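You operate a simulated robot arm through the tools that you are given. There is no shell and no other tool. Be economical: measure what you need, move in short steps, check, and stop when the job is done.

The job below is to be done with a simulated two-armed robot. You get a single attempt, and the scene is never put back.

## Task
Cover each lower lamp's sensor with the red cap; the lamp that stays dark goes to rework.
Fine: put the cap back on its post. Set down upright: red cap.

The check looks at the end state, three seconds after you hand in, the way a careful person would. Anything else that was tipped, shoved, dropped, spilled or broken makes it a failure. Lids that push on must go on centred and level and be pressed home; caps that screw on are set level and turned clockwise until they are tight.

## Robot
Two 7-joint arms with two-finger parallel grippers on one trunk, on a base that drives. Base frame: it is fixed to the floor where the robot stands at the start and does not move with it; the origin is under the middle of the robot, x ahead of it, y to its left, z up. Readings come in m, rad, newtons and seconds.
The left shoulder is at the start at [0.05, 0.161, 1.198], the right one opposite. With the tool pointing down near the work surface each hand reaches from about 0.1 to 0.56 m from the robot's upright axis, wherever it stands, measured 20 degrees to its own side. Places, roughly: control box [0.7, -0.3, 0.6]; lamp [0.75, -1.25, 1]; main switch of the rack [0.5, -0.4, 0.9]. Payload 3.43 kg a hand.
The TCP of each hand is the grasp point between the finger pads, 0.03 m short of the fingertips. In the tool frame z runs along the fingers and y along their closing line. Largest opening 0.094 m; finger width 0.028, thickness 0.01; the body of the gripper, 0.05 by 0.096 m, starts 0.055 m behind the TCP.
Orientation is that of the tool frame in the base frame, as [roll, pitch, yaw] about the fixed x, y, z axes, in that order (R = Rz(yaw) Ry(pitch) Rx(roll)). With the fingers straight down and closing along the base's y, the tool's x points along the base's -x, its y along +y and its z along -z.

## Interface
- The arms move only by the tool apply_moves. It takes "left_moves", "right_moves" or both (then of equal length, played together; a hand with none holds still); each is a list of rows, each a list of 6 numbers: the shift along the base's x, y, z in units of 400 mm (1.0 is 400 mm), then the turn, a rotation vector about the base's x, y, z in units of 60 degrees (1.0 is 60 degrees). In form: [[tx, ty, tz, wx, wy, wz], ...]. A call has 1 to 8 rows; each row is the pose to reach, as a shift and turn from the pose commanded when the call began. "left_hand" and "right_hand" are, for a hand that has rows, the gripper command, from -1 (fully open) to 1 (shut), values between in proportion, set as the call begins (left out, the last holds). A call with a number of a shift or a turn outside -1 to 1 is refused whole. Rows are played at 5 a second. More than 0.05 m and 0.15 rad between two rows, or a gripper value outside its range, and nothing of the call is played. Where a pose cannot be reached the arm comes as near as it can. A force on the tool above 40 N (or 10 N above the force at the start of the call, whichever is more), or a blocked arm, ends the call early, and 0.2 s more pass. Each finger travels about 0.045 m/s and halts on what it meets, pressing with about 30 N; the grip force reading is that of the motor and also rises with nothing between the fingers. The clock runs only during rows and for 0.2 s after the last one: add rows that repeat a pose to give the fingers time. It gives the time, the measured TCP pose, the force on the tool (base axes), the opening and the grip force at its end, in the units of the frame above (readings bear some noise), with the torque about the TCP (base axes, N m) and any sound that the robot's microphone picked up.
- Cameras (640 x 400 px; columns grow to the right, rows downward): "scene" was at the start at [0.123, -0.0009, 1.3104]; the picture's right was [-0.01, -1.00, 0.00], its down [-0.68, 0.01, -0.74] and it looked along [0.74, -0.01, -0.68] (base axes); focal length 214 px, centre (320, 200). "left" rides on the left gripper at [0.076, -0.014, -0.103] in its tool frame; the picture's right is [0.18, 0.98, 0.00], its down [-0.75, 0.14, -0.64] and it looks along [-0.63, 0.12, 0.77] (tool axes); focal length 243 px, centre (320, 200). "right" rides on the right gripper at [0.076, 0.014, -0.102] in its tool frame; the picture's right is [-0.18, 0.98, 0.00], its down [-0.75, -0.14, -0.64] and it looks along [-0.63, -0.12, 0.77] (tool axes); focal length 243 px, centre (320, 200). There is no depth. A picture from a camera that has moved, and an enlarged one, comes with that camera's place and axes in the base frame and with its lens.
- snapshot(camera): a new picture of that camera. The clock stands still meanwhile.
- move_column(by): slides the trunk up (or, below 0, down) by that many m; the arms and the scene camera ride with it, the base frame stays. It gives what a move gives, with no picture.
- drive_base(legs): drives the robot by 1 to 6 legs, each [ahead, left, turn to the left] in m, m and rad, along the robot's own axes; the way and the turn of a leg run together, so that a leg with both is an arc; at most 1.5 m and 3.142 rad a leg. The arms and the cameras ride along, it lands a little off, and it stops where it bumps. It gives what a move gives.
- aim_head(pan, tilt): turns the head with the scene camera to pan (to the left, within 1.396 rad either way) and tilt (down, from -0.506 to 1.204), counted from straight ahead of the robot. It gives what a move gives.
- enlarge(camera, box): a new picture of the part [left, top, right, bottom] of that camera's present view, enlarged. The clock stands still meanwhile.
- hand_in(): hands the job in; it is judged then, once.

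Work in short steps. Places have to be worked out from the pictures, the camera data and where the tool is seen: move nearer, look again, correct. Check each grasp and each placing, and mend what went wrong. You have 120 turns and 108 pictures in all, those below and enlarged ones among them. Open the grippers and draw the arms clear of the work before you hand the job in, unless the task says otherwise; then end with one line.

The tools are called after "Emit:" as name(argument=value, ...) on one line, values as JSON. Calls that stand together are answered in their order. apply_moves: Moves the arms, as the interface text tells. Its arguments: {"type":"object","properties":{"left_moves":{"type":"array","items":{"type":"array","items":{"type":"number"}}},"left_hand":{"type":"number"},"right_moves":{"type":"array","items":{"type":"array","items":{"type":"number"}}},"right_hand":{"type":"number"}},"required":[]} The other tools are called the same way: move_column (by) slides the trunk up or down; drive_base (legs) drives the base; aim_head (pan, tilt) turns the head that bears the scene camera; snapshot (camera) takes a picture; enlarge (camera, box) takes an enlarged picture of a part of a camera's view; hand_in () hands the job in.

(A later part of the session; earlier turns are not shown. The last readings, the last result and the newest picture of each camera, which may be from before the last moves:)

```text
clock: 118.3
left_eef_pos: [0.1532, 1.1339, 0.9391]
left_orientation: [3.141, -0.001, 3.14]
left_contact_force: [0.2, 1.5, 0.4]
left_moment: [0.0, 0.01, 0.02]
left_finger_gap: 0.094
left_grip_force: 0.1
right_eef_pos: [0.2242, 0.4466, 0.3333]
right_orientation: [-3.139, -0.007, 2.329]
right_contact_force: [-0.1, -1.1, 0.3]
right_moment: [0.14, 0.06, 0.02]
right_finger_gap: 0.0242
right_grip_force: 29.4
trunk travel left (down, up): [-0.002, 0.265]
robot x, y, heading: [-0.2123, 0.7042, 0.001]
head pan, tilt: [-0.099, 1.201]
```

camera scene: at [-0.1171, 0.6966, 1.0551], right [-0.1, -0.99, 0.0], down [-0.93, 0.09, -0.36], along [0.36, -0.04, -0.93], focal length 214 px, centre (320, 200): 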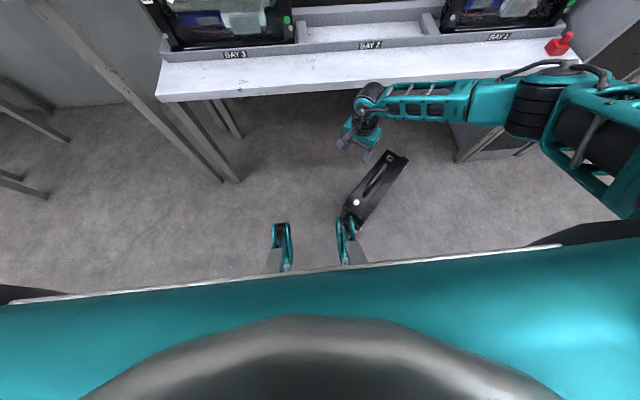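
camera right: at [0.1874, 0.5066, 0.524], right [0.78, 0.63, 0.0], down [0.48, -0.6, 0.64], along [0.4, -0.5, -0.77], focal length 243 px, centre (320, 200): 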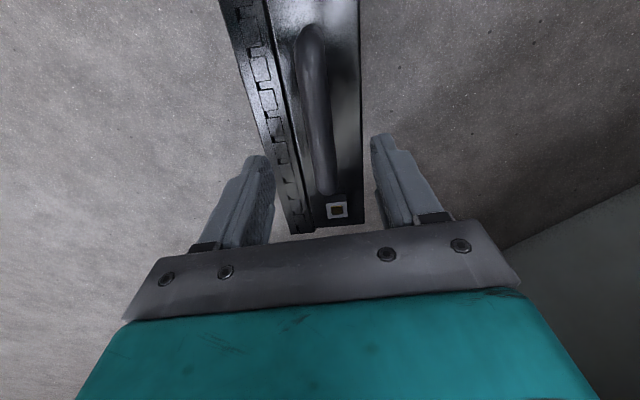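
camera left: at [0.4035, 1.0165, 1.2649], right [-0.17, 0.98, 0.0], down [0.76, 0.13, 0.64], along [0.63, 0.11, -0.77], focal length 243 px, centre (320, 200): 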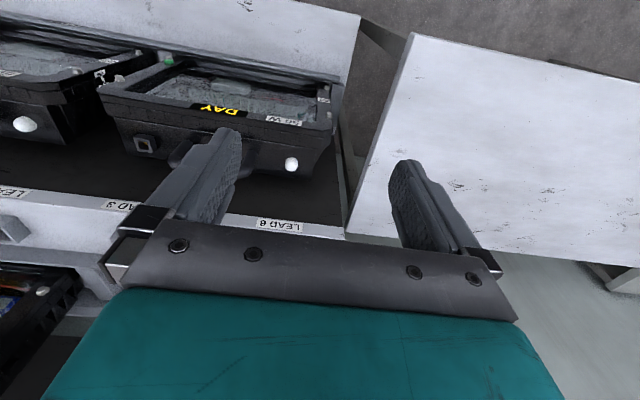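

The twist is gone and the grip is solid (24 mm, flat on the bar). I lift slowly, 1 cm per row.

Emit:
apply_moves(right_moves=[[0, 0, 0.02, 0, 0, 0], [0, 0, 0.04, 0, 0, 0], [0, 0, 0.065, 0, 0, 0], [0, 0, 0.09, 0, 0, 0], [0, 0, 0.12, 0, 0, 0], [0, 0, 0.15, 0, 0, 0], [0, 0, 0.17, 0, 0, 0], [0, 0, 0.17, 0, 0, 0]])

Emit:
snapshot(camera="scene")

```text
clock: 120.1
left_eef_pos: [0.1538, 1.1328, 0.9402]
left_orientation: [3.141, -0.001, 3.139]
left_contact_force: [-0.6, -0.2, 0.2]
left_moment: [-0.01, -0.02, -0.01]
left_finger_gap: 0.094
left_grip_force: 0.0
right_eef_pos: [0.2257, 0.447, 0.4019]
right_orientation: [-3.139, -0.006, 2.33]
right_contact_force: [-0.1, 0.5, -22.7]
right_moment: [0.14, 0.11, 0.01]
right_finger_gap: 0.0243
right_grip_force: 30.1
trunk travel left (down, up): [-0.002, 0.265]
robot x, y, heading: [-0.2138, 0.7017, 0.0]
head pan, tilt: [-0.099, 1.201]
```

```text
15 pictures are left
camera scene: at [-0.1158, 0.6959, 1.0549], right [-0.1, -0.99, 0.0], down [-0.93, 0.09, -0.36], along [0.36, -0.04, -0.93], focal length 214 px, centre (320, 200)
```

scene: 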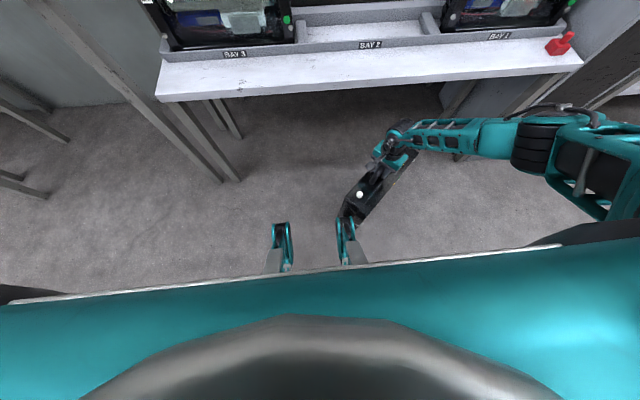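

Lamp held, hanging still. I back off 0.2 m, raise the trunk, and check the grip.

Emit:
drive_base(legs=[[-0.2, 0, 0]])

Emit:
move_column(by=0.13)

Emit:
move_column(by=0.135)

Emit:
apply_moves(right_moves=[[0, 0, 0.03, 0, 0, 0.04], [0, 0, 0.07, 0, 0, 0.09], [0, 0, 0.12, 0, 0, 0.14], [0, 0, 0.17, 0, 0, 0.19], [0, 0, 0.22, 0, 0, 0.24], [0, 0, 0.27, 0, 0, 0.29], [0, 0, 0.31, 0, 0, 0.33], [0, 0, 0.33, 0, 0, 0.35]])

```text
clock: 121.7
left_eef_pos: [-0.0461, 1.1333, 0.9381]
left_orientation: [3.141, -0.001, 3.14]
left_contact_force: [0.2, -0.1, 0.5]
left_moment: [-0.02, 0.01, 0.03]
left_finger_gap: 0.0939
left_grip_force: 0.1
right_eef_pos: [0.0275, 0.4478, 0.4019]
right_orientation: [-3.139, -0.005, 2.33]
right_contact_force: [0.5, 0.4, -21.7]
right_moment: [0.12, 0.07, 0.01]
right_finger_gap: 0.0243
right_grip_force: 30.7
trunk travel left (down, up): [-0.002, 0.265]
robot x, y, heading: [-0.4149, 0.7038, -0.002]
head pan, tilt: [-0.099, 1.201]
```

```text
clock: 123.3
left_eef_pos: [-0.0455, 1.1331, 1.0685]
left_orientation: [3.14, -0.001, 3.14]
left_contact_force: [-0.6, -0.1, -0.1]
left_moment: [-0.02, 0.01, -0.02]
left_finger_gap: 0.0939
left_grip_force: 0.0
right_eef_pos: [0.0271, 0.4485, 0.5324]
right_orientation: [-3.139, -0.006, 2.33]
right_contact_force: [-0.7, -0.1, -23.3]
right_moment: [0.11, 0.06, 0.0]
right_finger_gap: 0.0244
right_grip_force: 30.5
trunk travel left (down, up): [-0.132, 0.135]
robot x, y, heading: [-0.4096, 0.7039, 0.0]
head pan, tilt: [-0.099, 1.201]
```

```text
clock: 124.9
left_eef_pos: [-0.0448, 1.1337, 1.2028]
left_orientation: [-3.141, -0.002, 3.141]
left_contact_force: [-0.3, 0.2, 0.5]
left_moment: [0.01, 0.02, 0.01]
left_finger_gap: 0.0937
left_grip_force: 0.1
right_eef_pos: [0.0275, 0.4465, 0.6661]
right_orientation: [-3.137, -0.005, 2.33]
right_contact_force: [-0.1, -0.4, -22.6]
right_moment: [0.12, 0.06, -0.01]
right_finger_gap: 0.0242
right_grip_force: 29.7
trunk travel left (down, up): [-0.267, 0.0]
robot x, y, heading: [-0.41, 0.7017, -0.001]
head pan, tilt: [-0.099, 1.201]
```

```text
clock: 126.7
left_eef_pos: [-0.0466, 1.1336, 1.204]
left_orientation: [-3.141, -0.001, 3.14]
left_contact_force: [0.2, 0.7, -0.9]
left_moment: [-0.02, -0.04, -0.04]
left_finger_gap: 0.0941
left_grip_force: 0.0
right_eef_pos: [0.0267, 0.4467, 0.7989]
right_orientation: [-3.139, -0.007, 2.696]
right_contact_force: [0.0, 0.1, -22.6]
right_moment: [0.02, 0.14, 0.0]
right_finger_gap: 0.0242
right_grip_force: 30.2
trunk travel left (down, up): [-0.267, 0.0]
robot x, y, heading: [-0.4118, 0.7026, 0.006]
head pan, tilt: [-0.099, 1.201]
```

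Stable. I continue raising with a slow turn to bring the bar along x.

Emit:
apply_moves(right_moves=[[0, 0, 0.05, 0, 0, 0.05], [0, 0, 0.13, 0, 0, 0.11], [0, 0, 0.21, 0, 0, 0.17], [0, 0, 0.29, 0, 0, 0.23], [0, 0, 0.37, 0, 0, 0.29], [0, 0, 0.45, 0, 0, 0.35], [0, 0, 0.52, 0, 0, 0.4], [0, 0, 0.56, 0, 0, 0.425]])

Emit:
apply_moves(right_moves=[[0, 0, 0.05, 0, 0, 0], [0, 0, 0.12, 0, 0, 0], [0, 0, 0.19, 0, 0, 0], [0, 0, 0.26, 0, 0, 0], [0, 0, 0.32, 0, 0, 0], [0, 0, 0.36, 0, 0, 0], [0, 0, 0.38, 0, 0, 0]])

Emit:
aim_head(pan=0, tilt=0.75)

Emit:
snapshot(camera="scene")

```text
clock: 128.5
left_eef_pos: [-0.0459, 1.1346, 1.2033]
left_orientation: [-3.141, -0.003, 3.14]
left_contact_force: [-0.7, -0.7, 0.3]
left_moment: [0.02, -0.01, 0.02]
left_finger_gap: 0.0943
left_grip_force: 0.1
right_eef_pos: [0.0274, 0.4477, 1.0246]
right_orientation: [-3.14, -0.006, -3.138]
right_contact_force: [0.9, -0.2, -23.0]
right_moment: [0.01, 0.24, -0.02]
right_finger_gap: 0.0243
right_grip_force: 29.6
trunk travel left (down, up): [-0.267, 0.0]
robot x, y, heading: [-0.41, 0.7037, 0.0]
head pan, tilt: [-0.099, 1.201]
```

```text
clock: 130.1
left_eef_pos: [-0.0459, 1.1333, 1.2046]
left_orientation: [-3.141, -0.003, 3.14]
left_contact_force: [0.1, -0.9, -0.2]
left_moment: [0.02, 0.03, -0.03]
left_finger_gap: 0.094
left_grip_force: 0.0
right_eef_pos: [0.028, 0.4476, 1.1725]
right_orientation: [-3.141, -0.007, 3.141]
right_contact_force: [0.6, 0.3, -22.5]
right_moment: [0.02, 0.17, 0.02]
right_finger_gap: 0.0242
right_grip_force: 30.2
trunk travel left (down, up): [-0.267, 0.0]
robot x, y, heading: [-0.4139, 0.7011, 0.0]
head pan, tilt: [-0.099, 1.201]
```

```text
clock: 131.0
left_eef_pos: [-0.0459, 1.1332, 1.2038]
left_orientation: [3.141, -0.002, 3.14]
left_contact_force: [-1.0, 0.1, 1.1]
left_moment: [-0.03, 0.03, -0.03]
left_finger_gap: 0.0942
left_grip_force: 0.0
right_eef_pos: [0.0277, 0.4466, 1.1746]
right_orientation: [3.141, -0.006, -3.139]
right_contact_force: [-0.9, -1.0, -21.7]
right_moment: [-0.04, 0.16, 0.02]
right_finger_gap: 0.0242
right_grip_force: 30.3
trunk travel left (down, up): [-0.267, 0.0]
robot x, y, heading: [-0.4114, 0.7023, 0.002]
head pan, tilt: [0.0, 0.75]
```

```text
14 pictures are left
camera scene: at [-0.2876, 0.7012, 1.3512], right [0.0, -1.0, 0.0], down [-0.68, 0.0, -0.73], along [0.73, 0.0, -0.68], focal length 214 px, centre (320, 200)
```

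scene: 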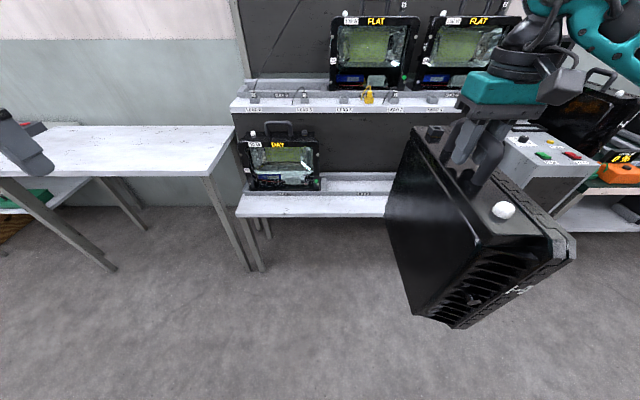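

Lamp 22 hangs level with sensor end toward me, as needed. I raise it so its bottom clears the charge display (TCP z≈1.225) and drive right to y≈−0.60.

Emit:
apply_moves(right_moves=[[0, 0, 0.03, 0, 0, 0], [0, 0, 0.07, 0, 0, 0], [0, 0, 0.11, 0, 0, 0], [0, 0, 0.135, 0, 0, 0]])

Emit:
drive_base(legs=[[0, -0.65, 0], [0, -0.65, 0]])

Emit:
drive_base(legs=[[0.35, 0, 0]])

Emit:
snapshot(camera="scene")

```text
clock: 132.0
left_eef_pos: [-0.0462, 1.1339, 1.2033]
left_orientation: [3.141, -0.001, 3.141]
left_contact_force: [0.4, 0.1, -0.2]
left_moment: [-0.03, 0.0, 0.01]
left_finger_gap: 0.0941
left_grip_force: 0.1
right_eef_pos: [0.0287, 0.447, 1.2277]
right_orientation: [3.141, -0.006, 3.141]
right_contact_force: [-0.3, 0.0, -22.8]
right_moment: [0.03, 0.23, 0.01]
right_finger_gap: 0.0243
right_grip_force: 29.8
trunk travel left (down, up): [-0.267, 0.0]
robot x, y, heading: [-0.4095, 0.7028, -0.0]
head pan, tilt: [0.0, 0.75]
```

```text
clock: 138.8
left_eef_pos: [-0.0429, -0.1503, 1.2034]
left_orientation: [3.141, -0.002, -3.133]
left_contact_force: [-0.1, -0.8, -0.8]
left_moment: [0.01, 0.03, 0.01]
left_finger_gap: 0.0941
left_grip_force: 0.1
right_eef_pos: [0.038, -0.8348, 1.2286]
right_orientation: [-3.141, -0.004, -3.132]
right_contact_force: [0.7, 0.3, -22.2]
right_moment: [0.08, 0.1, -0.03]
right_finger_gap: 0.024
right_grip_force: 30.0
trunk travel left (down, up): [-0.267, 0.0]
robot x, y, heading: [-0.4047, -0.5865, 0.009]
head pan, tilt: [0.0, 0.75]
```

```text
clock: 141.1
left_eef_pos: [0.3095, -0.1452, 1.2039]
left_orientation: [-3.141, -0.001, -3.131]
left_contact_force: [-0.6, 0.2, -1.2]
left_moment: [-0.05, 0.0, 0.03]
left_finger_gap: 0.094
left_grip_force: 0.0
right_eef_pos: [0.3917, -0.8299, 1.2288]
right_orientation: [-3.141, -0.007, -3.13]
right_contact_force: [-0.4, 0.6, -22.4]
right_moment: [-0.02, 0.01, -0.01]
right_finger_gap: 0.0242
right_grip_force: 30.0
trunk travel left (down, up): [-0.267, 0.0]
robot x, y, heading: [-0.0527, -0.5815, 0.012]
head pan, tilt: [0.0, 0.75]
```

```text
13 pictures are left
camera scene: at [0.0721, -0.5807, 1.3512], right [0.01, -1.0, 0.0], down [-0.68, -0.01, -0.73], along [0.73, 0.01, -0.68], focal length 214 px, centre (320, 200)
```

scene: 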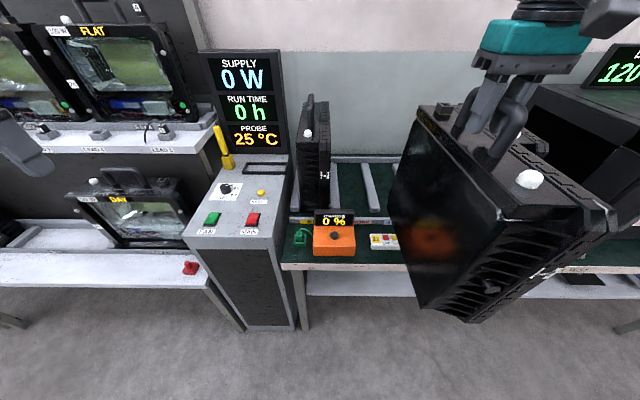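

I zoom on the slot from this straight-on view to fix the rails' positions.

Emit:
enlarge(camera="scene", box=[280, 140, 410, 270])

```text
3.08 times, centred on (345, 205) of scene
camera zoom: at [0.0721, -0.5807, 1.3512], right [0.01, -1.0, 0.0], down [-0.68, -0.01, -0.73], along [0.73, 0.01, -0.68], focal length 660 px, centre (243, 185)
```

zoom: 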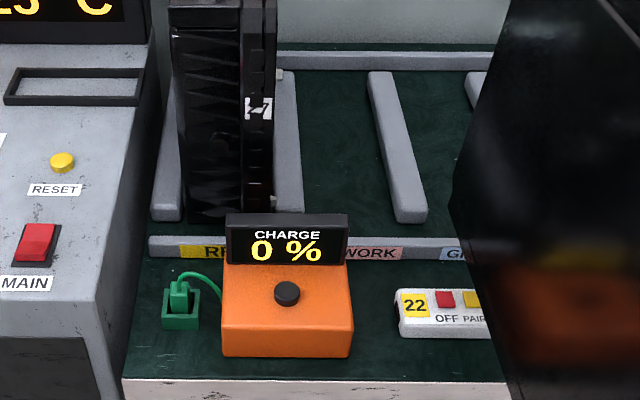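

Slot centre confirmed at y≈−0.702; the bar should end at y≈−0.688, x≈0.795. I drive the last 0.22 m forward under the bench front, with the lamp still high.

Emit:
drive_base(legs=[[0.22, 0, -0.01]])

```text
clock: 142.8
left_eef_pos: [0.4911, -0.1452, 1.2037]
left_orientation: [3.14, -0.001, -3.135]
left_contact_force: [0.0, 0.2, 0.1]
left_moment: [0.0, -0.01, -0.03]
left_finger_gap: 0.094
left_grip_force: 0.0
right_eef_pos: [0.5698, -0.8323, 1.2241]
right_orientation: [-3.137, -0.018, -3.133]
right_contact_force: [-1.6, -0.1, -22.8]
right_moment: [-0.08, 0.19, 0.0]
right_finger_gap: 0.0246
right_grip_force: 29.9
trunk travel left (down, up): [-0.267, 0.0]
robot x, y, heading: [0.1259, -0.58, 0.006]
head pan, tilt: [0.0, 0.75]
stopped in leg 1: the robot was blocked; the commanded pose is now the measured one
```

Blocked at x≈0.126, presumably the base against the control box front. I back off 1 cm and see how far the arm reaches: shift the lamp left to y≈−0.688 and extend, still high.

Emit:
drive_base(legs=[[-0.012, 0, 0]])

Emit:
apply_moves(right_moves=[[0.02, 0.04, 0.005, 0, 0.01, 0], [0.06, 0.1, 0.01, 0, 0.016, -0.008], [0.12, 0.17, 0.01, 0, 0.016, -0.008], [0.18, 0.24, 0.01, 0, 0.016, -0.008], [0.24, 0.3, 0.01, 0, 0.016, -0.008], [0.3, 0.345, 0.01, 0, 0.016, -0.008], [0.35, 0.36, 0.01, 0, 0.016, -0.008], [0.38, 0.36, 0.01, 0, 0.016, -0.008]])

Emit:
snapshot(camera="scene")

```text
clock: 143.5
left_eef_pos: [0.4792, -0.1461, 1.2035]
left_orientation: [3.141, -0.001, -3.136]
left_contact_force: [-0.3, 1.0, 0.1]
left_moment: [0.02, -0.04, 0.01]
left_finger_gap: 0.0941
left_grip_force: 0.1
right_eef_pos: [0.5592, -0.8315, 1.2271]
right_orientation: [-3.14, -0.011, -3.136]
right_contact_force: [0.2, 0.7, -22.8]
right_moment: [-0.02, 0.16, 0.05]
right_finger_gap: 0.0243
right_grip_force: 30.0
trunk travel left (down, up): [-0.267, 0.0]
robot x, y, heading: [0.1157, -0.5786, 0.009]
head pan, tilt: [0.0, 0.75]
```

```text
clock: 145.3
left_eef_pos: [0.4802, -0.1455, 1.2028]
left_orientation: [3.141, -0.003, -3.134]
left_contact_force: [-0.1, -0.5, -0.2]
left_moment: [0.0, 0.01, -0.03]
left_finger_gap: 0.094
left_grip_force: 0.1
right_eef_pos: [0.7126, -0.6879, 1.2292]
right_orientation: [-3.138, -0.031, 3.14]
right_contact_force: [-0.5, 0.2, -22.8]
right_moment: [-0.07, 0.04, -0.02]
right_finger_gap: 0.0244
right_grip_force: 29.6
trunk travel left (down, up): [-0.267, 0.0]
robot x, y, heading: [0.1165, -0.5817, 0.006]
head pan, tilt: [0.0, 0.75]
```

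```text
11 pictures are left
camera scene: at [0.2412, -0.5795, 1.3512], right [0.01, -1.0, 0.0], down [-0.68, 0.0, -0.73], along [0.73, 0.01, -0.68], focal length 214 px, centre (320, 200)
```

scene: 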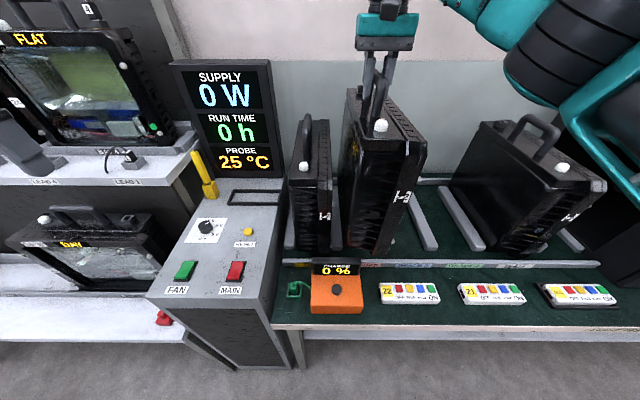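

Reached x 0.713 without trouble, but with 1.8° of pitch from my correction's wrong sign. I undo the pitch and extend on to x≈0.79.

Emit:
apply_moves(right_moves=[[0.03, 0, 0, 0, -0.008, 0], [0.06, 0, 0, 0, -0.016, 0], [0.1, 0, 0, 0, -0.025, 0], [0.14, 0, 0, 0, -0.025, 0], [0.18, 0, 0, 0, -0.025, 0], [0.195, 0, 0, 0, -0.025, 0], [0.195, 0, 0, 0, -0.025, 0]])

```text
clock: 146.9
left_eef_pos: [0.4804, -0.146, 1.2028]
left_orientation: [3.141, -0.003, -3.135]
left_contact_force: [0.5, 0.1, 0.7]
left_moment: [-0.01, -0.02, 0.05]
left_finger_gap: 0.0939
left_grip_force: 0.1
right_eef_pos: [0.7316, -0.6941, 1.2216]
right_orientation: [-3.138, -0.005, 3.138]
right_contact_force: [0.6, 0.2, -22.7]
right_moment: [0.04, 0.07, 0.0]
right_finger_gap: 0.0243
right_grip_force: 29.6
right hand out of reach, approached as far as the arm can: row 2, 3, 4, 5, 6, 7
trunk travel left (down, up): [-0.267, 0.0]
robot x, y, heading: [0.1134, -0.5813, 0.007]
head pan, tilt: [0.0, 0.75]
```

Reach ends at x≈0.73 here. A foot probably met the control box/leg, so I back off slightly, shift 0.12 m right so the left foot clears it, and come forward again.

Emit:
drive_base(legs=[[-0.06, 0, 0], [0, -0.13, 0]])

Emit:
drive_base(legs=[[0.125, 0, -0.006]])

```text
clock: 148.8
left_eef_pos: [0.4199, -0.2723, 1.2018]
left_orientation: [3.141, -0.004, -3.134]
left_contact_force: [-0.9, 0.1, 0.3]
left_moment: [0.02, 0.0, -0.01]
left_finger_gap: 0.0942
left_grip_force: 0.0
right_eef_pos: [0.6722, -0.8199, 1.2206]
right_orientation: [-3.139, -0.005, -3.14]
right_contact_force: [0.9, 1.1, -23.8]
right_moment: [0.07, 0.05, 0.01]
right_finger_gap: 0.0239
right_grip_force: 30.4
trunk travel left (down, up): [-0.267, 0.0]
robot x, y, heading: [0.0585, -0.7083, 0.009]
head pan, tilt: [0.0, 0.75]
```

```text
clock: 150.0
left_eef_pos: [0.5235, -0.2727, 1.2014]
left_orientation: [3.141, -0.003, -3.138]
left_contact_force: [0.2, 0.1, -0.3]
left_moment: [0.02, -0.05, -0.01]
left_finger_gap: 0.094
left_grip_force: 0.1
right_eef_pos: [0.7732, -0.8206, 1.2156]
right_orientation: [-3.141, -0.015, 3.138]
right_contact_force: [-0.6, 3.1, -21.2]
right_moment: [-0.01, 0.31, 0.06]
right_finger_gap: 0.0196
right_grip_force: 30.1
trunk travel left (down, up): [-0.267, 0.0]
robot x, y, heading: [0.1579, -0.7075, 0.005]
head pan, tilt: [0.0, 0.75]
stopped in leg 1: the robot was blocked; the commanded pose is now the measured one
```

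Blocked at x≈0.158, and the jolt changed the grip gap to 19.6 mm. I check how the lamp hangs before moving further.

Emit:
snapshot(camera="scene")

Emit:
enlarge(camera="right", box=[200, 20, 440, 240])

```text
10 pictures are left
camera scene: at [0.2831, -0.7059, 1.3511], right [0.0, -1.0, 0.0], down [-0.68, 0.0, -0.73], along [0.73, 0.0, -0.68], focal length 214 px, centre (320, 200)
```

scene: 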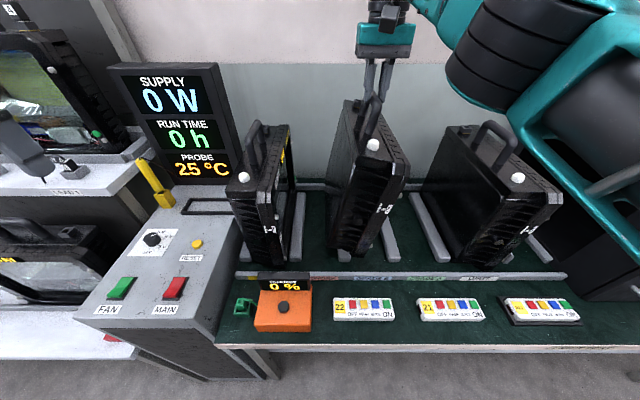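

```text
1.82 times, centred on (320, 130) of right
camera zoom: at [0.6986, -0.8068, 1.3196], right [0.19, 0.98, -0.01], down [0.76, -0.14, 0.63], along [0.62, -0.12, -0.78], focal length 441 px, centre (320, 327)
```

zoom: 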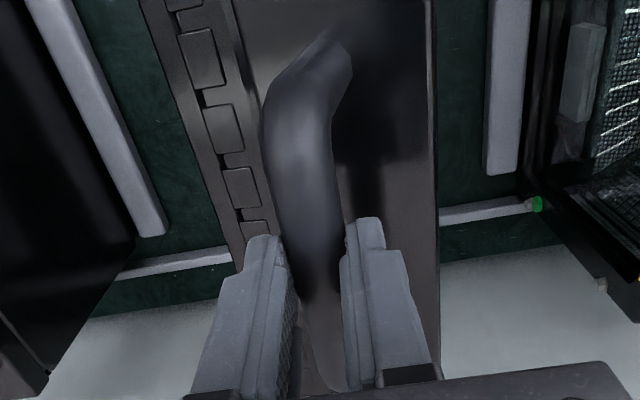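

The lamp is still held, now aligned with the fingers (19.6 mm matches the bar). I move it gently left to the slot's y and slightly forward.

Emit:
apply_moves(right_moves=[[0.0, 0.02, 0, 0, -0.004, 0], [0.005, 0.06, 0, 0, -0.008, 0], [0.01, 0.11, 0, 0, -0.01, 0], [0.02, 0.16, 0, 0, -0.01, 0], [0.03, 0.21, 0, 0, -0.01, 0], [0.04, 0.26, 0, 0, -0.01, 0], [0.045, 0.305, 0, 0, -0.01, 0], [0.045, 0.33, 0, 0, -0.01, 0]])

Emit:
enlarge(camera="scene", box=[220, 110, 440, 290])

```text
clock: 151.8
left_eef_pos: [0.5227, -0.2722, 1.2045]
left_orientation: [-3.141, 0.0, -3.14]
left_contact_force: [-0.4, -0.3, -0.2]
left_moment: [-0.02, -0.04, 0.0]
left_finger_gap: 0.0939
left_grip_force: 0.0
right_eef_pos: [0.7456, -0.7159, 1.2069]
right_orientation: [-3.137, 0.01, 3.136]
right_contact_force: [0.0, 0.0, -0.2]
right_moment: [0.03, -0.02, 0.0]
right_finger_gap: 0.0
right_grip_force: 29.9
right hand out of reach, approached as far as the arm can: row 2, 3, 4, 5, 6, 7, 8
trunk travel left (down, up): [-0.267, 0.0]
robot x, y, heading: [0.1587, -0.7008, 0.003]
head pan, tilt: [0.0, 0.75]
```

```text
2.22 times, centred on (330, 200) of scene
camera zoom: at [0.2804, -0.7055, 1.3517], right [0.0, -1.0, 0.0], down [-0.68, 0.0, -0.73], along [0.73, 0.0, -0.68], focal length 477 px, centre (298, 200)
```

zoom: 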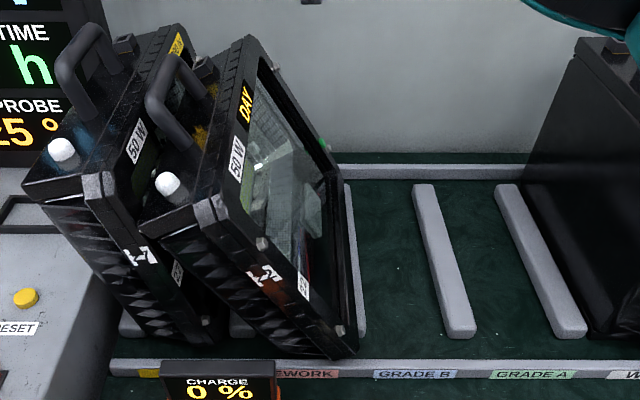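

The lamp slipped out again and now leans in the REWORK slot against lamp 27, which also leans. I'll right both without lifting. First I reposition the base (back 5 cm, 0.25 m left) so their handles are well within reach.

Emit:
drive_base(legs=[[-0.05, 0, 0], [0, 0.25, 0]])

Emit:
apply_moves(right_moves=[[0, 0, 0.0, 0, 0, 0], [0, 0, 0, 0, 0, 0], [0, 0, 0.0, 0, 0, 0], [0, 0, 0, 0, 0, 0]], right_hand=-0.3)

Emit:
snapshot(camera="scene")

Emit:
snapshot(camera="right")

```text
clock: 154.2
left_eef_pos: [0.4689, -0.0262, 1.2031]
left_orientation: [3.14, -0.003, -3.136]
left_contact_force: [0.5, -0.2, 0.1]
left_moment: [0.01, 0.0, 0.02]
left_finger_gap: 0.0939
left_grip_force: 0.1
right_eef_pos: [0.6949, -0.4699, 1.2069]
right_orientation: [-3.139, 0.005, 3.136]
right_contact_force: [-0.9, 0.5, 0.0]
right_moment: [-0.05, -0.04, 0.0]
right_finger_gap: 0.0
right_grip_force: 30.7
trunk travel left (down, up): [-0.267, 0.0]
robot x, y, heading: [0.1098, -0.4619, 0.006]
head pan, tilt: [0.0, 0.75]
```

```text
clock: 155.2
left_eef_pos: [0.4688, -0.0266, 1.2041]
left_orientation: [3.141, -0.002, -3.137]
left_contact_force: [-0.7, 0.6, -0.3]
left_moment: [0.04, -0.03, 0.03]
left_finger_gap: 0.0939
left_grip_force: 0.0
right_eef_pos: [0.6959, -0.4699, 1.2065]
right_orientation: [-3.14, 0.009, 3.136]
right_contact_force: [-0.1, 0.2, 0.5]
right_moment: [0.01, -0.03, 0.0]
right_finger_gap: 0.0609
right_grip_force: 0.2
trunk travel left (down, up): [-0.267, 0.0]
robot x, y, heading: [0.1048, -0.4599, 0.004]
head pan, tilt: [0.0, 0.75]
```

```text
7 pictures are left
camera scene: at [0.2289, -0.46, 1.3515], right [0.01, -1.0, 0.0], down [-0.68, 0.0, -0.73], along [0.73, 0.0, -0.68], focal length 214 px, centre (320, 200)
```

scene: 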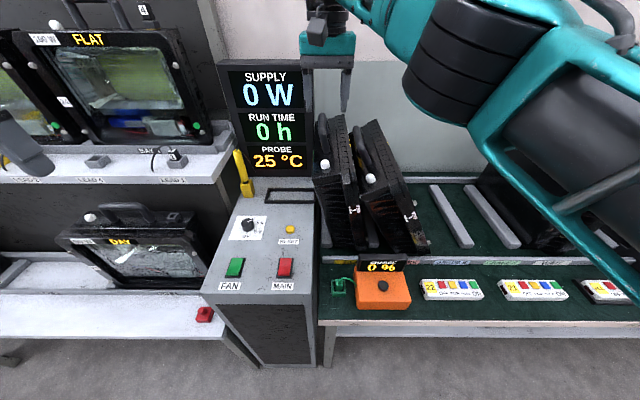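

```text
6 pictures are left
camera right: at [0.6189, -0.4558, 1.3087], right [0.19, 0.98, 0.0], down [0.75, -0.14, 0.65], along [0.64, -0.12, -0.76], focal length 243 px, centre (320, 200)
```

right: 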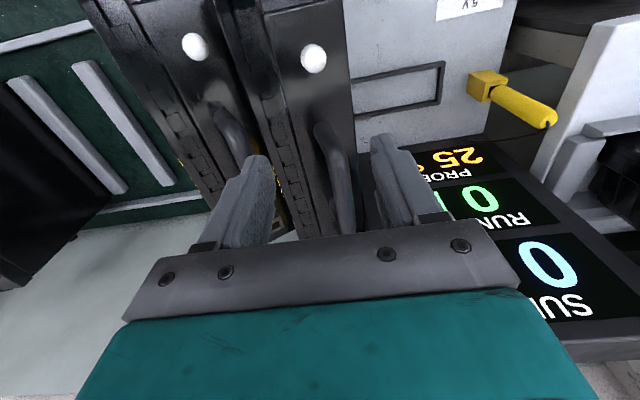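

Lamp 22's sensor is at (0.63,−0.575,1.05), leaning ~22° left; its handle bar at about (0.75,−0.564,1.10). I move over the near part of the bar and come down with a narrow opening, then look.

Emit:
apply_moves(right_moves=[[0.0, -0.06, 0, 0, 0, 0], [0.01, -0.12, 0, 0, 0, 0], [0.02, -0.18, 0, 0, 0, 0], [0.03, -0.243, 0, 0, 0, 0], [0.05, -0.243, -0.06, 0, 0, 0], [0.06, -0.243, -0.11, 0, 0, 0], [0.06, -0.243, -0.11, 0, 0, 0]], right_hand=0.02)

Emit:
enlarge(camera="right", box=[180, 0, 460, 240])

```text
clock: 156.8
left_eef_pos: [0.4682, -0.0265, 1.204]
left_orientation: [-3.141, -0.001, -3.137]
left_contact_force: [-0.1, -0.4, 0.3]
left_moment: [-0.02, 0.0, 0.03]
left_finger_gap: 0.0938
left_grip_force: 0.0
right_eef_pos: [0.7179, -0.5665, 1.1613]
right_orientation: [-3.139, 0.007, 3.139]
right_contact_force: [-0.7, 0.5, 0.1]
right_moment: [-0.03, 0.0, 0.0]
right_finger_gap: 0.0462
right_grip_force: 0.0
trunk travel left (down, up): [-0.267, 0.0]
robot x, y, heading: [0.1026, -0.4599, 0.007]
head pan, tilt: [0.0, 0.75]
```

```text
1.67 times, centred on (320, 120) of right
camera zoom: at [0.6417, -0.552, 1.2646], right [0.19, 0.98, 0.0], down [0.75, -0.14, 0.65], along [0.64, -0.12, -0.76], focal length 404 px, centre (320, 333)
```

zoom: 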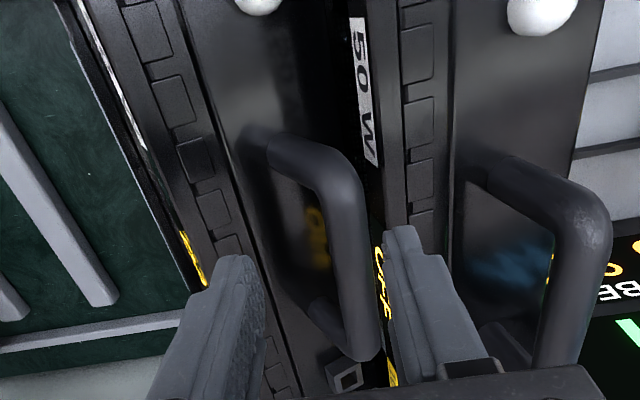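

The bar is at y≈−0.553, just inside the left finger. I shift 10 mm left and lower so the two fingers cage the bar, tips staying above lamp 27's rim.

Emit:
apply_moves(right_moves=[[0.0, 0.026, 0, 0, 0, 0], [0.01, 0.026, -0.05, 0, 0, 0], [0.02, 0.026, -0.09, 0, 0, 0], [0.02, 0.026, -0.115, 0, 0, 0], [0.02, 0.026, -0.115, 0, 0, 0]])

```text
clock: 157.9
left_eef_pos: [0.4692, -0.0261, 1.2036]
left_orientation: [3.141, -0.003, -3.136]
left_contact_force: [0.6, -0.3, -0.5]
left_moment: [0.0, -0.04, -0.01]
left_finger_gap: 0.0938
left_grip_force: 0.0
right_eef_pos: [0.7266, -0.5565, 1.1156]
right_orientation: [-3.139, 0.006, 3.137]
right_contact_force: [0.1, -0.6, 0.0]
right_moment: [0.0, 0.02, 0.02]
right_finger_gap: 0.0462
right_grip_force: 0.1
trunk travel left (down, up): [-0.267, 0.0]
robot x, y, heading: [0.1039, -0.4627, 0.004]
head pan, tilt: [0.0, 0.75]
```

No contact, bar caged. I push the bar slowly to the right (−y) to bring lamp 22 upright.

Emit:
apply_moves(right_moves=[[0, -0.045, 0.0, 0, 0, 0], [0, -0.09, 0.005, 0, 0, 0], [0, -0.13, 0.008, 0, 0, 0], [0, -0.17, 0.012, 0, 0, 0], [0, -0.21, 0.012, 0, 0, 0], [0, -0.24, 0.012, 0, 0, 0], [0, -0.27, 0.012, 0, 0, 0]])

Emit:
apply_moves(right_moves=[[0, -0.02, 0.0, 0, 0, 0], [0, -0.04, 0.0, 0, 0, 0], [0, -0.06, 0.0, 0, 0, 0], [0, -0.075, 0.0, 0, 0, 0], [0, -0.075, 0.0, 0, 0, 0]])

Emit:
snapshot(camera="scene")

```text
clock: 159.6
left_eef_pos: [0.4692, -0.026, 1.2039]
left_orientation: [3.141, -0.003, -3.136]
left_contact_force: [0.5, -0.2, 0.0]
left_moment: [0.06, -0.03, 0.04]
left_finger_gap: 0.0939
left_grip_force: 0.1
right_eef_pos: [0.7261, -0.6656, 1.12]
right_orientation: [-3.136, 0.005, 3.138]
right_contact_force: [-1.7, 2.8, 1.3]
right_moment: [-0.01, -0.02, 0.07]
right_finger_gap: 0.0484
right_grip_force: 1.7
trunk travel left (down, up): [-0.267, 0.0]
robot x, y, heading: [0.1029, -0.4612, 0.004]
head pan, tilt: [0.0, 0.75]
```

```text
clock: 160.8
left_eef_pos: [0.4679, -0.0259, 1.2039]
left_orientation: [3.141, 0.0, -3.136]
left_contact_force: [-0.8, 0.5, -0.2]
left_moment: [0.01, 0.01, 0.01]
left_finger_gap: 0.0937
left_grip_force: 0.1
right_eef_pos: [0.7273, -0.6958, 1.1206]
right_orientation: [-3.138, 0.007, 3.137]
right_contact_force: [-0.7, 2.5, 0.2]
right_moment: [0.0, -0.02, 0.01]
right_finger_gap: 0.0479
right_grip_force: 1.1
trunk travel left (down, up): [-0.267, 0.0]
robot x, y, heading: [0.1088, -0.4612, 0.005]
head pan, tilt: [0.0, 0.75]
```

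```text
4 pictures are left
camera scene: at [0.2288, -0.4595, 1.3515], right [0.01, -1.0, 0.0], down [-0.68, 0.0, -0.73], along [0.73, 0.0, -0.68], focal length 214 px, centre (320, 200)
```

scene: 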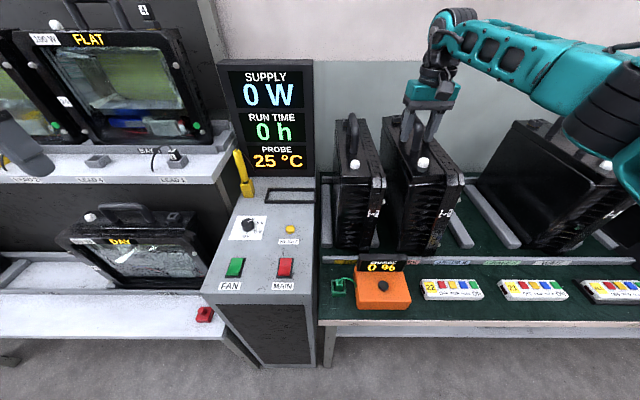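

Lamp 27 swung back upright and lamp 22 is nearly upright, still leaning lightly (2.5 N) on the finger. I push another 8 mm.

Emit:
apply_moves(right_moves=[[0, -0.007, 0.0, 0, 0, 0], [0, -0.014, 0.0, 0, 0, 0], [0, -0.02, 0.0, 0, 0, 0], [0, -0.02, 0.0, 0, 0, 0], [0, -0.02, 0.0, 0, 0, 0]])

```text
clock: 161.9
left_eef_pos: [0.4688, -0.0257, 1.2029]
left_orientation: [-3.14, -0.003, -3.135]
left_contact_force: [-1.0, -0.1, -0.4]
left_moment: [0.02, 0.03, 0.02]
left_finger_gap: 0.0942
left_grip_force: 0.1
right_eef_pos: [0.7264, -0.7035, 1.1213]
right_orientation: [-3.139, 0.007, 3.138]
right_contact_force: [-0.5, 2.1, 1.2]
right_moment: [-0.03, -0.01, 0.02]
right_finger_gap: 0.0474
right_grip_force: 1.1
trunk travel left (down, up): [-0.267, 0.0]
robot x, y, heading: [0.105, -0.4613, 0.004]
head pan, tilt: [0.0, 0.75]
```

Still a small lean force. I zoom on the base of lamp 22 to see how it sits relative to the rails.

Emit:
enlarge(camera="scene", box=[320, 100, 500, 280])

```text
2.22 times, centred on (410, 190) of scene
camera zoom: at [0.2288, -0.4595, 1.3515], right [0.01, -1.0, 0.0], down [-0.68, 0.0, -0.73], along [0.73, 0.0, -0.68], focal length 477 px, centre (120, 222)
```

zoom: 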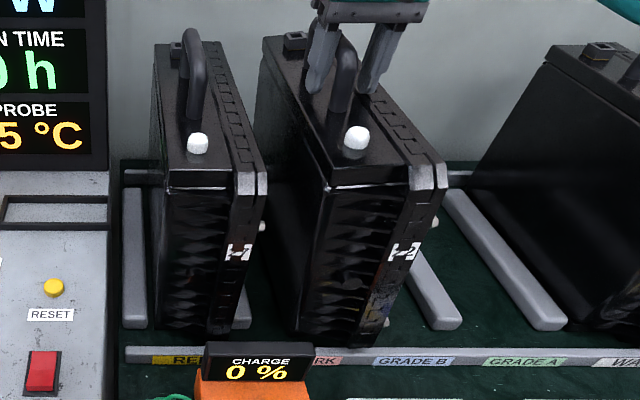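

Lamp 22's foot is sitting on the rail right of the slot (bottom centre y≈−0.76), leaning ~10°. I must lift it a few cm and set it 6 cm left. I centre on the bar, go 1 cm deeper, a bit further forward, and close.

Emit:
apply_moves(right_moves=[[0.02, 0.01, -0.01, 0, 0, 0], [0.04, 0.02, -0.02, 0, 0, 0], [0.05, 0.03, -0.025, 0, 0, 0], [0.05, 0.03, -0.025, 0, 0, 0]])

Emit:
apply_moves(right_moves=[[0, 0, 0, 0, 0, 0], [0, 0, 0, 0, 0, 0], [0, 0, 0, 0, 0, 0], [0, 0, 0, 0, 0, 0], [0, 0, 0, 0, 0, 0]], right_hand=1)

```text
clock: 162.9
left_eef_pos: [0.4634, -0.0252, 1.2052]
left_orientation: [-3.141, 0.004, -3.136]
left_contact_force: [0.1, -0.4, 0.6]
left_moment: [-0.02, 0.0, -0.01]
left_finger_gap: 0.0939
left_grip_force: 0.1
right_eef_pos: [0.7444, -0.6886, 1.118]
right_orientation: [-3.139, 0.013, 3.141]
right_contact_force: [-13.4, 6.9, 28.3]
right_moment: [-1.04, 0.62, -0.43]
right_finger_gap: 0.0491
right_grip_force: 2.3
trunk travel left (down, up): [-0.267, 0.0]
robot x, y, heading: [0.105, -0.4594, 0.004]
head pan, tilt: [0.0, 0.75]
```

```text
clock: 164.2
left_eef_pos: [0.4651, -0.0246, 1.2032]
left_orientation: [-3.141, 0.002, -3.136]
left_contact_force: [0.2, 0.1, -0.5]
left_moment: [-0.02, 0.01, 0.0]
left_finger_gap: 0.0943
left_grip_force: 0.0
right_eef_pos: [0.7454, -0.6893, 1.116]
right_orientation: [-3.137, 0.016, 3.141]
right_contact_force: [-3.4, 8.3, 23.9]
right_moment: [0.27, -0.65, -0.09]
right_finger_gap: 0.0242
right_grip_force: 29.8
trunk travel left (down, up): [-0.267, 0.0]
robot x, y, heading: [0.1046, -0.459, 0.005]
head pan, tilt: [0.0, 0.75]
```

Gripped (24 mm) and pressing down a little; I lift very slowly by 4 cm and read the forces.

Emit:
apply_moves(right_moves=[[0, 0, 0.012, 0, 0, 0], [0, 0, 0.025, 0, 0, 0], [0, 0, 0.04, 0, 0, 0], [0, 0, 0.055, 0, 0, 0], [0, 0, 0.07, 0, 0, 0], [0, 0, 0.085, 0, 0, 0], [0, 0, 0.1, 0, 0, 0], [0, 0, 0.1, 0, 0, 0]])

```text
clock: 165.9
left_eef_pos: [0.4704, -0.0273, 1.2029]
left_orientation: [3.139, -0.002, -3.135]
left_contact_force: [0.6, -0.7, -0.8]
left_moment: [0.04, -0.03, -0.03]
left_finger_gap: 0.0938
left_grip_force: 0.1
right_eef_pos: [0.7498, -0.6929, 1.1461]
right_orientation: [-3.138, 0.002, 3.137]
right_contact_force: [-0.1, -0.6, -23.0]
right_moment: [0.09, 0.44, 0.01]
right_finger_gap: 0.0241
right_grip_force: 29.7
trunk travel left (down, up): [-0.267, 0.0]
robot x, y, heading: [0.1039, -0.4575, 0.007]
head pan, tilt: [0.0, 0.75]
```

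Lamp hangs with full weight and almost no roll moment. I zoom to check its position over the slot before lowering.

Emit:
enlarge(camera="scene", box=[320, 100, 500, 280])

```text
2.22 times, centred on (410, 190) of scene
camera zoom: at [0.2316, -0.4612, 1.3512], right [0.01, -1.0, 0.0], down [-0.68, 0.0, -0.73], along [0.73, 0.0, -0.68], focal length 477 px, centre (120, 222)
```

zoom: 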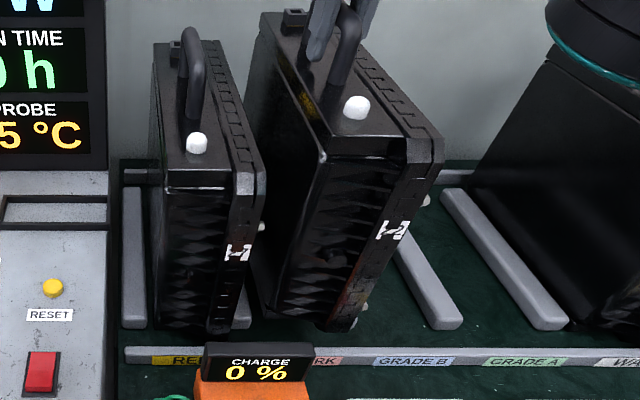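

The lamp is upright but ~1 cm right of the slot centre; its near end clears the front strip. I shift 1 cm left and lower slowly.

Emit:
apply_moves(right_moves=[[0, 0.01, 0, 0, 0, 0], [0, 0.02, 0, 0, 0, 0], [0, 0.025, 0, 0, 0, 0], [0, 0.025, -0.015, 0, 0, 0], [0, 0.025, -0.03, 0, 0, 0], [0, 0.025, -0.045, 0, 0, 0], [0, 0.025, -0.06, 0, 0, 0], [0, 0.025, -0.06, 0, 0, 0]])

```text
clock: 167.8
left_eef_pos: [0.4708, -0.0269, 1.2035]
left_orientation: [3.141, -0.003, -3.135]
left_contact_force: [-0.7, -0.7, 1.1]
left_moment: [0.03, 0.02, 0.0]
left_finger_gap: 0.0942
left_grip_force: 0.1
right_eef_pos: [0.7492, -0.6822, 1.1269]
right_orientation: [-3.14, 0.008, 3.138]
right_contact_force: [2.2, -1.3, -11.1]
right_moment: [0.04, 0.89, 0.06]
right_finger_gap: 0.0245
right_grip_force: 30.5
trunk travel left (down, up): [-0.267, 0.0]
robot x, y, heading: [0.1037, -0.4615, 0.002]
head pan, tilt: [0.0, 0.75]
```

It touches at TCP z 1.127, earlier than expected — possibly a rail or the strip. I use a picture on the lamp's foot.

Emit:
enlarge(camera="scene", box=[360, 160, 480, 270])

```text
3.64 times, centred on (420, 215) of scene
camera zoom: at [0.2307, -0.4606, 1.3515], right [0.01, -1.0, 0.0], down [-0.68, 0.0, -0.73], along [0.73, 0.0, -0.68], focal length 780 px, centre (-44, 146)
```

zoom: 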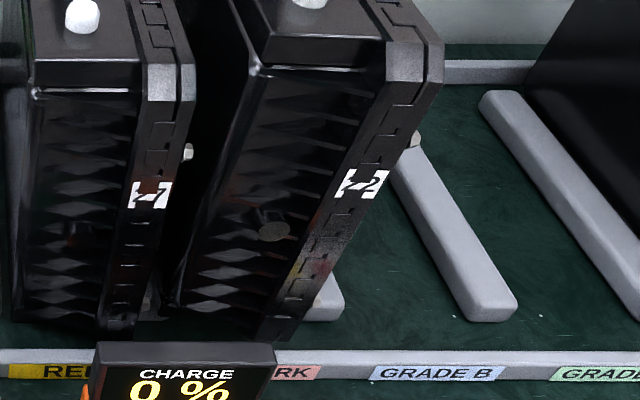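

The lamp is upright, but its left foot edge seems to rest on the left rail, so it's ~8 mm too far left. I lift 1 cm, shift 8 mm right and lower again.

Emit:
apply_moves(right_moves=[[0, 0, 0.015, 0, 0, 0], [0, 0, 0.03, 0, 0, 0], [0, -0.01, 0.03, 0, 0, 0], [0, -0.02, 0.03, 0, 0, 0], [0, -0.02, 0.015, 0, 0, 0], [0, -0.02, 0.0, 0, 0, 0], [0, -0.02, -0.015, 0, 0, 0], [0, -0.02, -0.015, 0, 0, 0]])

```text
clock: 169.6
left_eef_pos: [0.4685, -0.0265, 1.2055]
left_orientation: [3.141, 0.0, -3.136]
left_contact_force: [-0.6, -0.2, -0.6]
left_moment: [-0.05, -0.01, 0.01]
left_finger_gap: 0.094
left_grip_force: 0.1
right_eef_pos: [0.7487, -0.6893, 1.126]
right_orientation: [-3.138, 0.021, 3.137]
right_contact_force: [13.0, -6.3, 26.1]
right_moment: [0.05, 0.09, 0.24]
right_finger_gap: 0.0249
right_grip_force: 29.8
trunk travel left (down, up): [-0.267, 0.0]
robot x, y, heading: [0.1052, -0.4576, 0.006]
head pan, tilt: [0.0, 0.75]
```

Same stop height (bottom ≈0.79) with firm support: that is most likely the bench floor itself. I relax the downward push, then open only to a 46 mm cage and see whether the lamp stays put.

Emit:
apply_moves(right_moves=[[0, 0, 0.006, 0, 0, 0], [0, 0, 0.012, 0, 0, 0], [0, 0, 0.012, 0, 0, 0]])

Emit:
apply_moves(right_moves=[[0, 0, 0, 0, 0, 0], [0, 0, 0, 0, 0, 0], [0, 0, 0, 0, 0, 0], [0, 0, 0, 0, 0, 0], [0, 0, 0, 0, 0, 0]], right_hand=0.1)

```text
clock: 170.3
left_eef_pos: [0.4682, -0.0263, 1.2053]
left_orientation: [-3.141, -0.002, -3.136]
left_contact_force: [-0.1, -0.5, -0.1]
left_moment: [0.03, 0.01, -0.01]
left_finger_gap: 0.094
left_grip_force: 0.0
right_eef_pos: [0.748, -0.6893, 1.125]
right_orientation: [-3.139, 0.006, 3.138]
right_contact_force: [10.2, -3.6, 11.0]
right_moment: [0.09, -0.6, 0.0]
right_finger_gap: 0.0242
right_grip_force: 30.2
trunk travel left (down, up): [-0.267, 0.0]
robot x, y, heading: [0.1031, -0.4612, 0.008]
head pan, tilt: [0.0, 0.75]
```

```text
clock: 171.6
left_eef_pos: [0.4696, -0.0258, 1.2044]
left_orientation: [-3.141, -0.001, -3.136]
left_contact_force: [0.0, 0.0, -0.5]
left_moment: [0.01, 0.01, 0.02]
left_finger_gap: 0.0938
left_grip_force: 0.1
right_eef_pos: [0.7485, -0.6894, 1.125]
right_orientation: [-3.14, 0.008, 3.138]
right_contact_force: [0.0, -0.4, -0.2]
right_moment: [0.04, 0.03, -0.02]
right_finger_gap: 0.0424
right_grip_force: 0.0
trunk travel left (down, up): [-0.267, 0.0]
robot x, y, heading: [0.1067, -0.459, 0.01]
head pan, tilt: [0.0, 0.75]
```

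No forces with the cage open: the lamp stands by itself. I raise the hand straight up and use the last picture to check.

Emit:
apply_moves(right_moves=[[0, 0, 0.03, 0, 0, 0], [0, 0, 0.07, 0, 0, 0], [-0.03, 0, 0.13, 0, 0, 0], [-0.06, 0, 0.2, 0, 0, 0], [-0.1, 0, 0.26, 0, 0, 0]])

Emit:
enlarge(camera="scene", box=[310, 100, 510, 290])

```text
clock: 172.8
left_eef_pos: [0.4687, -0.0275, 1.2029]
left_orientation: [-3.141, 0.0, -3.137]
left_contact_force: [0.6, -0.2, 0.0]
left_moment: [0.0, -0.01, -0.05]
left_finger_gap: 0.0939
left_grip_force: 0.1
right_eef_pos: [0.7072, -0.6883, 1.2298]
right_orientation: [-3.141, 0.009, 3.139]
right_contact_force: [0.4, 0.1, 0.5]
right_moment: [0.0, -0.02, -0.01]
right_finger_gap: 0.0424
right_grip_force: 0.1
trunk travel left (down, up): [-0.267, 0.0]
robot x, y, heading: [0.1053, -0.4605, 0.003]
head pan, tilt: [0.0, 0.75]
```

```text
2.11 times, centred on (410, 195) of scene
camera zoom: at [0.2284, -0.4603, 1.3516], right [0.01, -1.0, 0.0], down [-0.68, 0.0, -0.73], along [0.73, 0.0, -0.68], focal length 452 px, centre (130, 210)
```

zoom: 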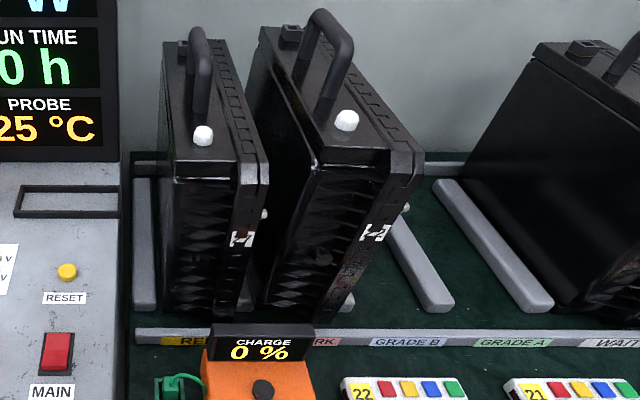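

The last picture shows lamp 22 upright between the right neighbours, but ~2 cm higher than lamp 27 and yawed ~5° (far end right), so it still rests on the rails. I return to the bar with the hand turned −6° to match it.

Emit:
apply_moves(right_moves=[[0.03, 0, -0.04, 0, 0, -0.05], [0.07, 0, -0.11, 0, 0, -0.105], [0.1, -0.002, -0.18, 0, 0, -0.105], [0.103, -0.002, -0.23, 0, 0, -0.105], [0.103, -0.002, -0.262, 0, 0, -0.105], [0.103, -0.002, -0.262, 0, 0, -0.105]], right_hand=-0.05)

Emit:
apply_moves(right_moves=[[0, 0, 0, 0, 0, 0], [0, 0, 0, 0, 0, 0], [0, 0, 0, 0, 0, 0], [0, 0, 0, 0, 0, 0], [0, 0, 0, 0, 0, 0]], right_hand=1)

```text
clock: 174.2
left_eef_pos: [0.4692, -0.0254, 1.2045]
left_orientation: [3.141, -0.001, -3.137]
left_contact_force: [0.4, 0.3, -0.2]
left_moment: [-0.01, 0.01, 0.01]
left_finger_gap: 0.0938
left_grip_force: 0.1
right_eef_pos: [0.7487, -0.6902, 1.1237]
right_orientation: [-3.141, 0.008, 3.028]
right_contact_force: [0.8, -0.2, -0.3]
right_moment: [-0.01, 0.0, -0.02]
right_finger_gap: 0.0492
right_grip_force: 0.1
trunk travel left (down, up): [-0.267, 0.0]
robot x, y, heading: [0.1072, -0.4598, 0.005]
head pan, tilt: [0.0, 0.75]
```

```text
clock: 175.3
left_eef_pos: [0.4687, -0.0266, 1.2034]
left_orientation: [3.141, -0.001, -3.135]
left_contact_force: [-0.4, -0.8, -0.2]
left_moment: [-0.03, 0.01, 0.01]
left_finger_gap: 0.0939
left_grip_force: 0.0
right_eef_pos: [0.7492, -0.6897, 1.1241]
right_orientation: [-3.14, 0.007, 3.03]
right_contact_force: [-2.1, -3.5, -0.4]
right_moment: [-0.05, 0.27, 0.78]
right_finger_gap: 0.0269
right_grip_force: 29.6
trunk travel left (down, up): [-0.267, 0.0]
robot x, y, heading: [0.1081, -0.4602, 0.002]
head pan, tilt: [0.0, 0.75]
```

The gap grew to 27 mm with +0.8 N m, so the bar is actually parallel to the hand at its former yaw (i.e. the lamp is straight). I open, turn back and close again.

Emit:
apply_moves(right_moves=[[0, 0, 0, 0, 0, 0], [0, 0, 0, 0, 0, 0], [0, 0, 0, 0, 0, 0], [0, 0, 0, 0, 0, 0.05], [0, 0, 0, 0, 0, 0.108], [0, 0, 0, 0, 0, 0.108]], right_hand=0.02)

Emit:
apply_moves(right_moves=[[0, 0, -0.01, 0, 0, 0], [0, 0, -0.01, 0, 0, 0], [0, 0, -0.01, 0, 0, 0], [0, 0, -0.01, 0, 0, 0], [0, 0, -0.01, 0, 0, 0]], right_hand=1)

```text
clock: 176.8
left_eef_pos: [0.4683, -0.0273, 1.2036]
left_orientation: [3.141, -0.001, -3.136]
left_contact_force: [0.3, -0.9, -0.1]
left_moment: [-0.01, 0.01, -0.01]
left_finger_gap: 0.0941
left_grip_force: 0.0
right_eef_pos: [0.7485, -0.6888, 1.1239]
right_orientation: [-3.139, 0.008, -3.141]
right_contact_force: [-0.1, -1.0, 0.8]
right_moment: [-0.04, 0.01, 0.0]
right_finger_gap: 0.0463
right_grip_force: 0.7
trunk travel left (down, up): [-0.267, 0.0]
robot x, y, heading: [0.1044, -0.4569, 0.006]
head pan, tilt: [0.0, 0.75]
```

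```text
clock: 177.9
left_eef_pos: [0.4688, -0.0269, 1.2033]
left_orientation: [3.142, -0.002, -3.137]
left_contact_force: [-0.8, 0.5, 0.1]
left_moment: [0.01, 0.02, -0.04]
left_finger_gap: 0.0941
left_grip_force: 0.0
right_eef_pos: [0.7491, -0.6905, 1.1199]
right_orientation: [-3.14, 0.01, 3.141]
right_contact_force: [3.0, -3.9, 7.3]
right_moment: [-0.08, 0.27, -0.22]
right_finger_gap: 0.0243
right_grip_force: 29.5
trunk travel left (down, up): [-0.267, 0.0]
robot x, y, heading: [0.1071, -0.4588, 0.009]
head pan, tilt: [0.0, 0.75]
```

Solid parallel grip again (24.3 mm). To learn whether it stands on rails or on the floor, I lift 3 cm, shift 3 cm right (surely over the rail), and lower to 10 mm above the former stop height.

Emit:
apply_moves(right_moves=[[0, 0, 0.02, 0, 0, 0], [0, 0, 0.04, 0, 0, 0], [0, 0, 0.06, 0, 0, 0], [0, 0, 0.08, 0, 0, 0], [0, -0.02, 0.08, 0, 0, 0], [0, -0.045, 0.08, 0, 0, 0], [0, -0.075, 0.08, 0, 0, 0], [0, -0.075, 0.08, 0, 0, 0]])

Emit:
apply_moves(right_moves=[[0, 0, -0.01, 0, 0, 0], [0, 0, -0.02, 0, 0, 0], [0, 0, -0.03, 0, 0, 0], [0, 0, -0.04, 0, 0, 0], [0, 0, -0.04, 0, 0, 0]])

```text
clock: 179.8
left_eef_pos: [0.4701, -0.0275, 1.2034]
left_orientation: [3.139, -0.003, -3.136]
left_contact_force: [0.7, 0.1, 0.8]
left_moment: [-0.01, -0.02, 0.01]
left_finger_gap: 0.0939
left_grip_force: 0.1
right_eef_pos: [0.7469, -0.7196, 1.1486]
right_orientation: [-3.14, 0.003, -3.141]
right_contact_force: [0.3, -0.1, -23.3]
right_moment: [0.06, 0.35, 0.03]
right_finger_gap: 0.0245
right_grip_force: 30.1
right hand out of reach, approached as far as the arm can: row 7, 8
trunk travel left (down, up): [-0.267, 0.0]
robot x, y, heading: [0.1057, -0.4646, 0.008]
head pan, tilt: [0.0, 0.75]
```

```text
clock: 180.9
left_eef_pos: [0.4719, -0.0264, 1.2027]
left_orientation: [3.141, -0.002, -3.136]
left_contact_force: [0.6, -0.1, -0.1]
left_moment: [0.0, 0.0, -0.03]
left_finger_gap: 0.0939
left_grip_force: 0.1
right_eef_pos: [0.7448, -0.7195, 1.1325]
right_orientation: [-3.141, 0.003, -3.141]
right_contact_force: [0.4, -0.3, -22.6]
right_moment: [0.0, 0.34, 0.02]
right_finger_gap: 0.0244
right_grip_force: 30.3
trunk travel left (down, up): [-0.267, 0.0]
robot x, y, heading: [0.1047, -0.4608, 0.006]
head pan, tilt: [0.0, 0.75]
```

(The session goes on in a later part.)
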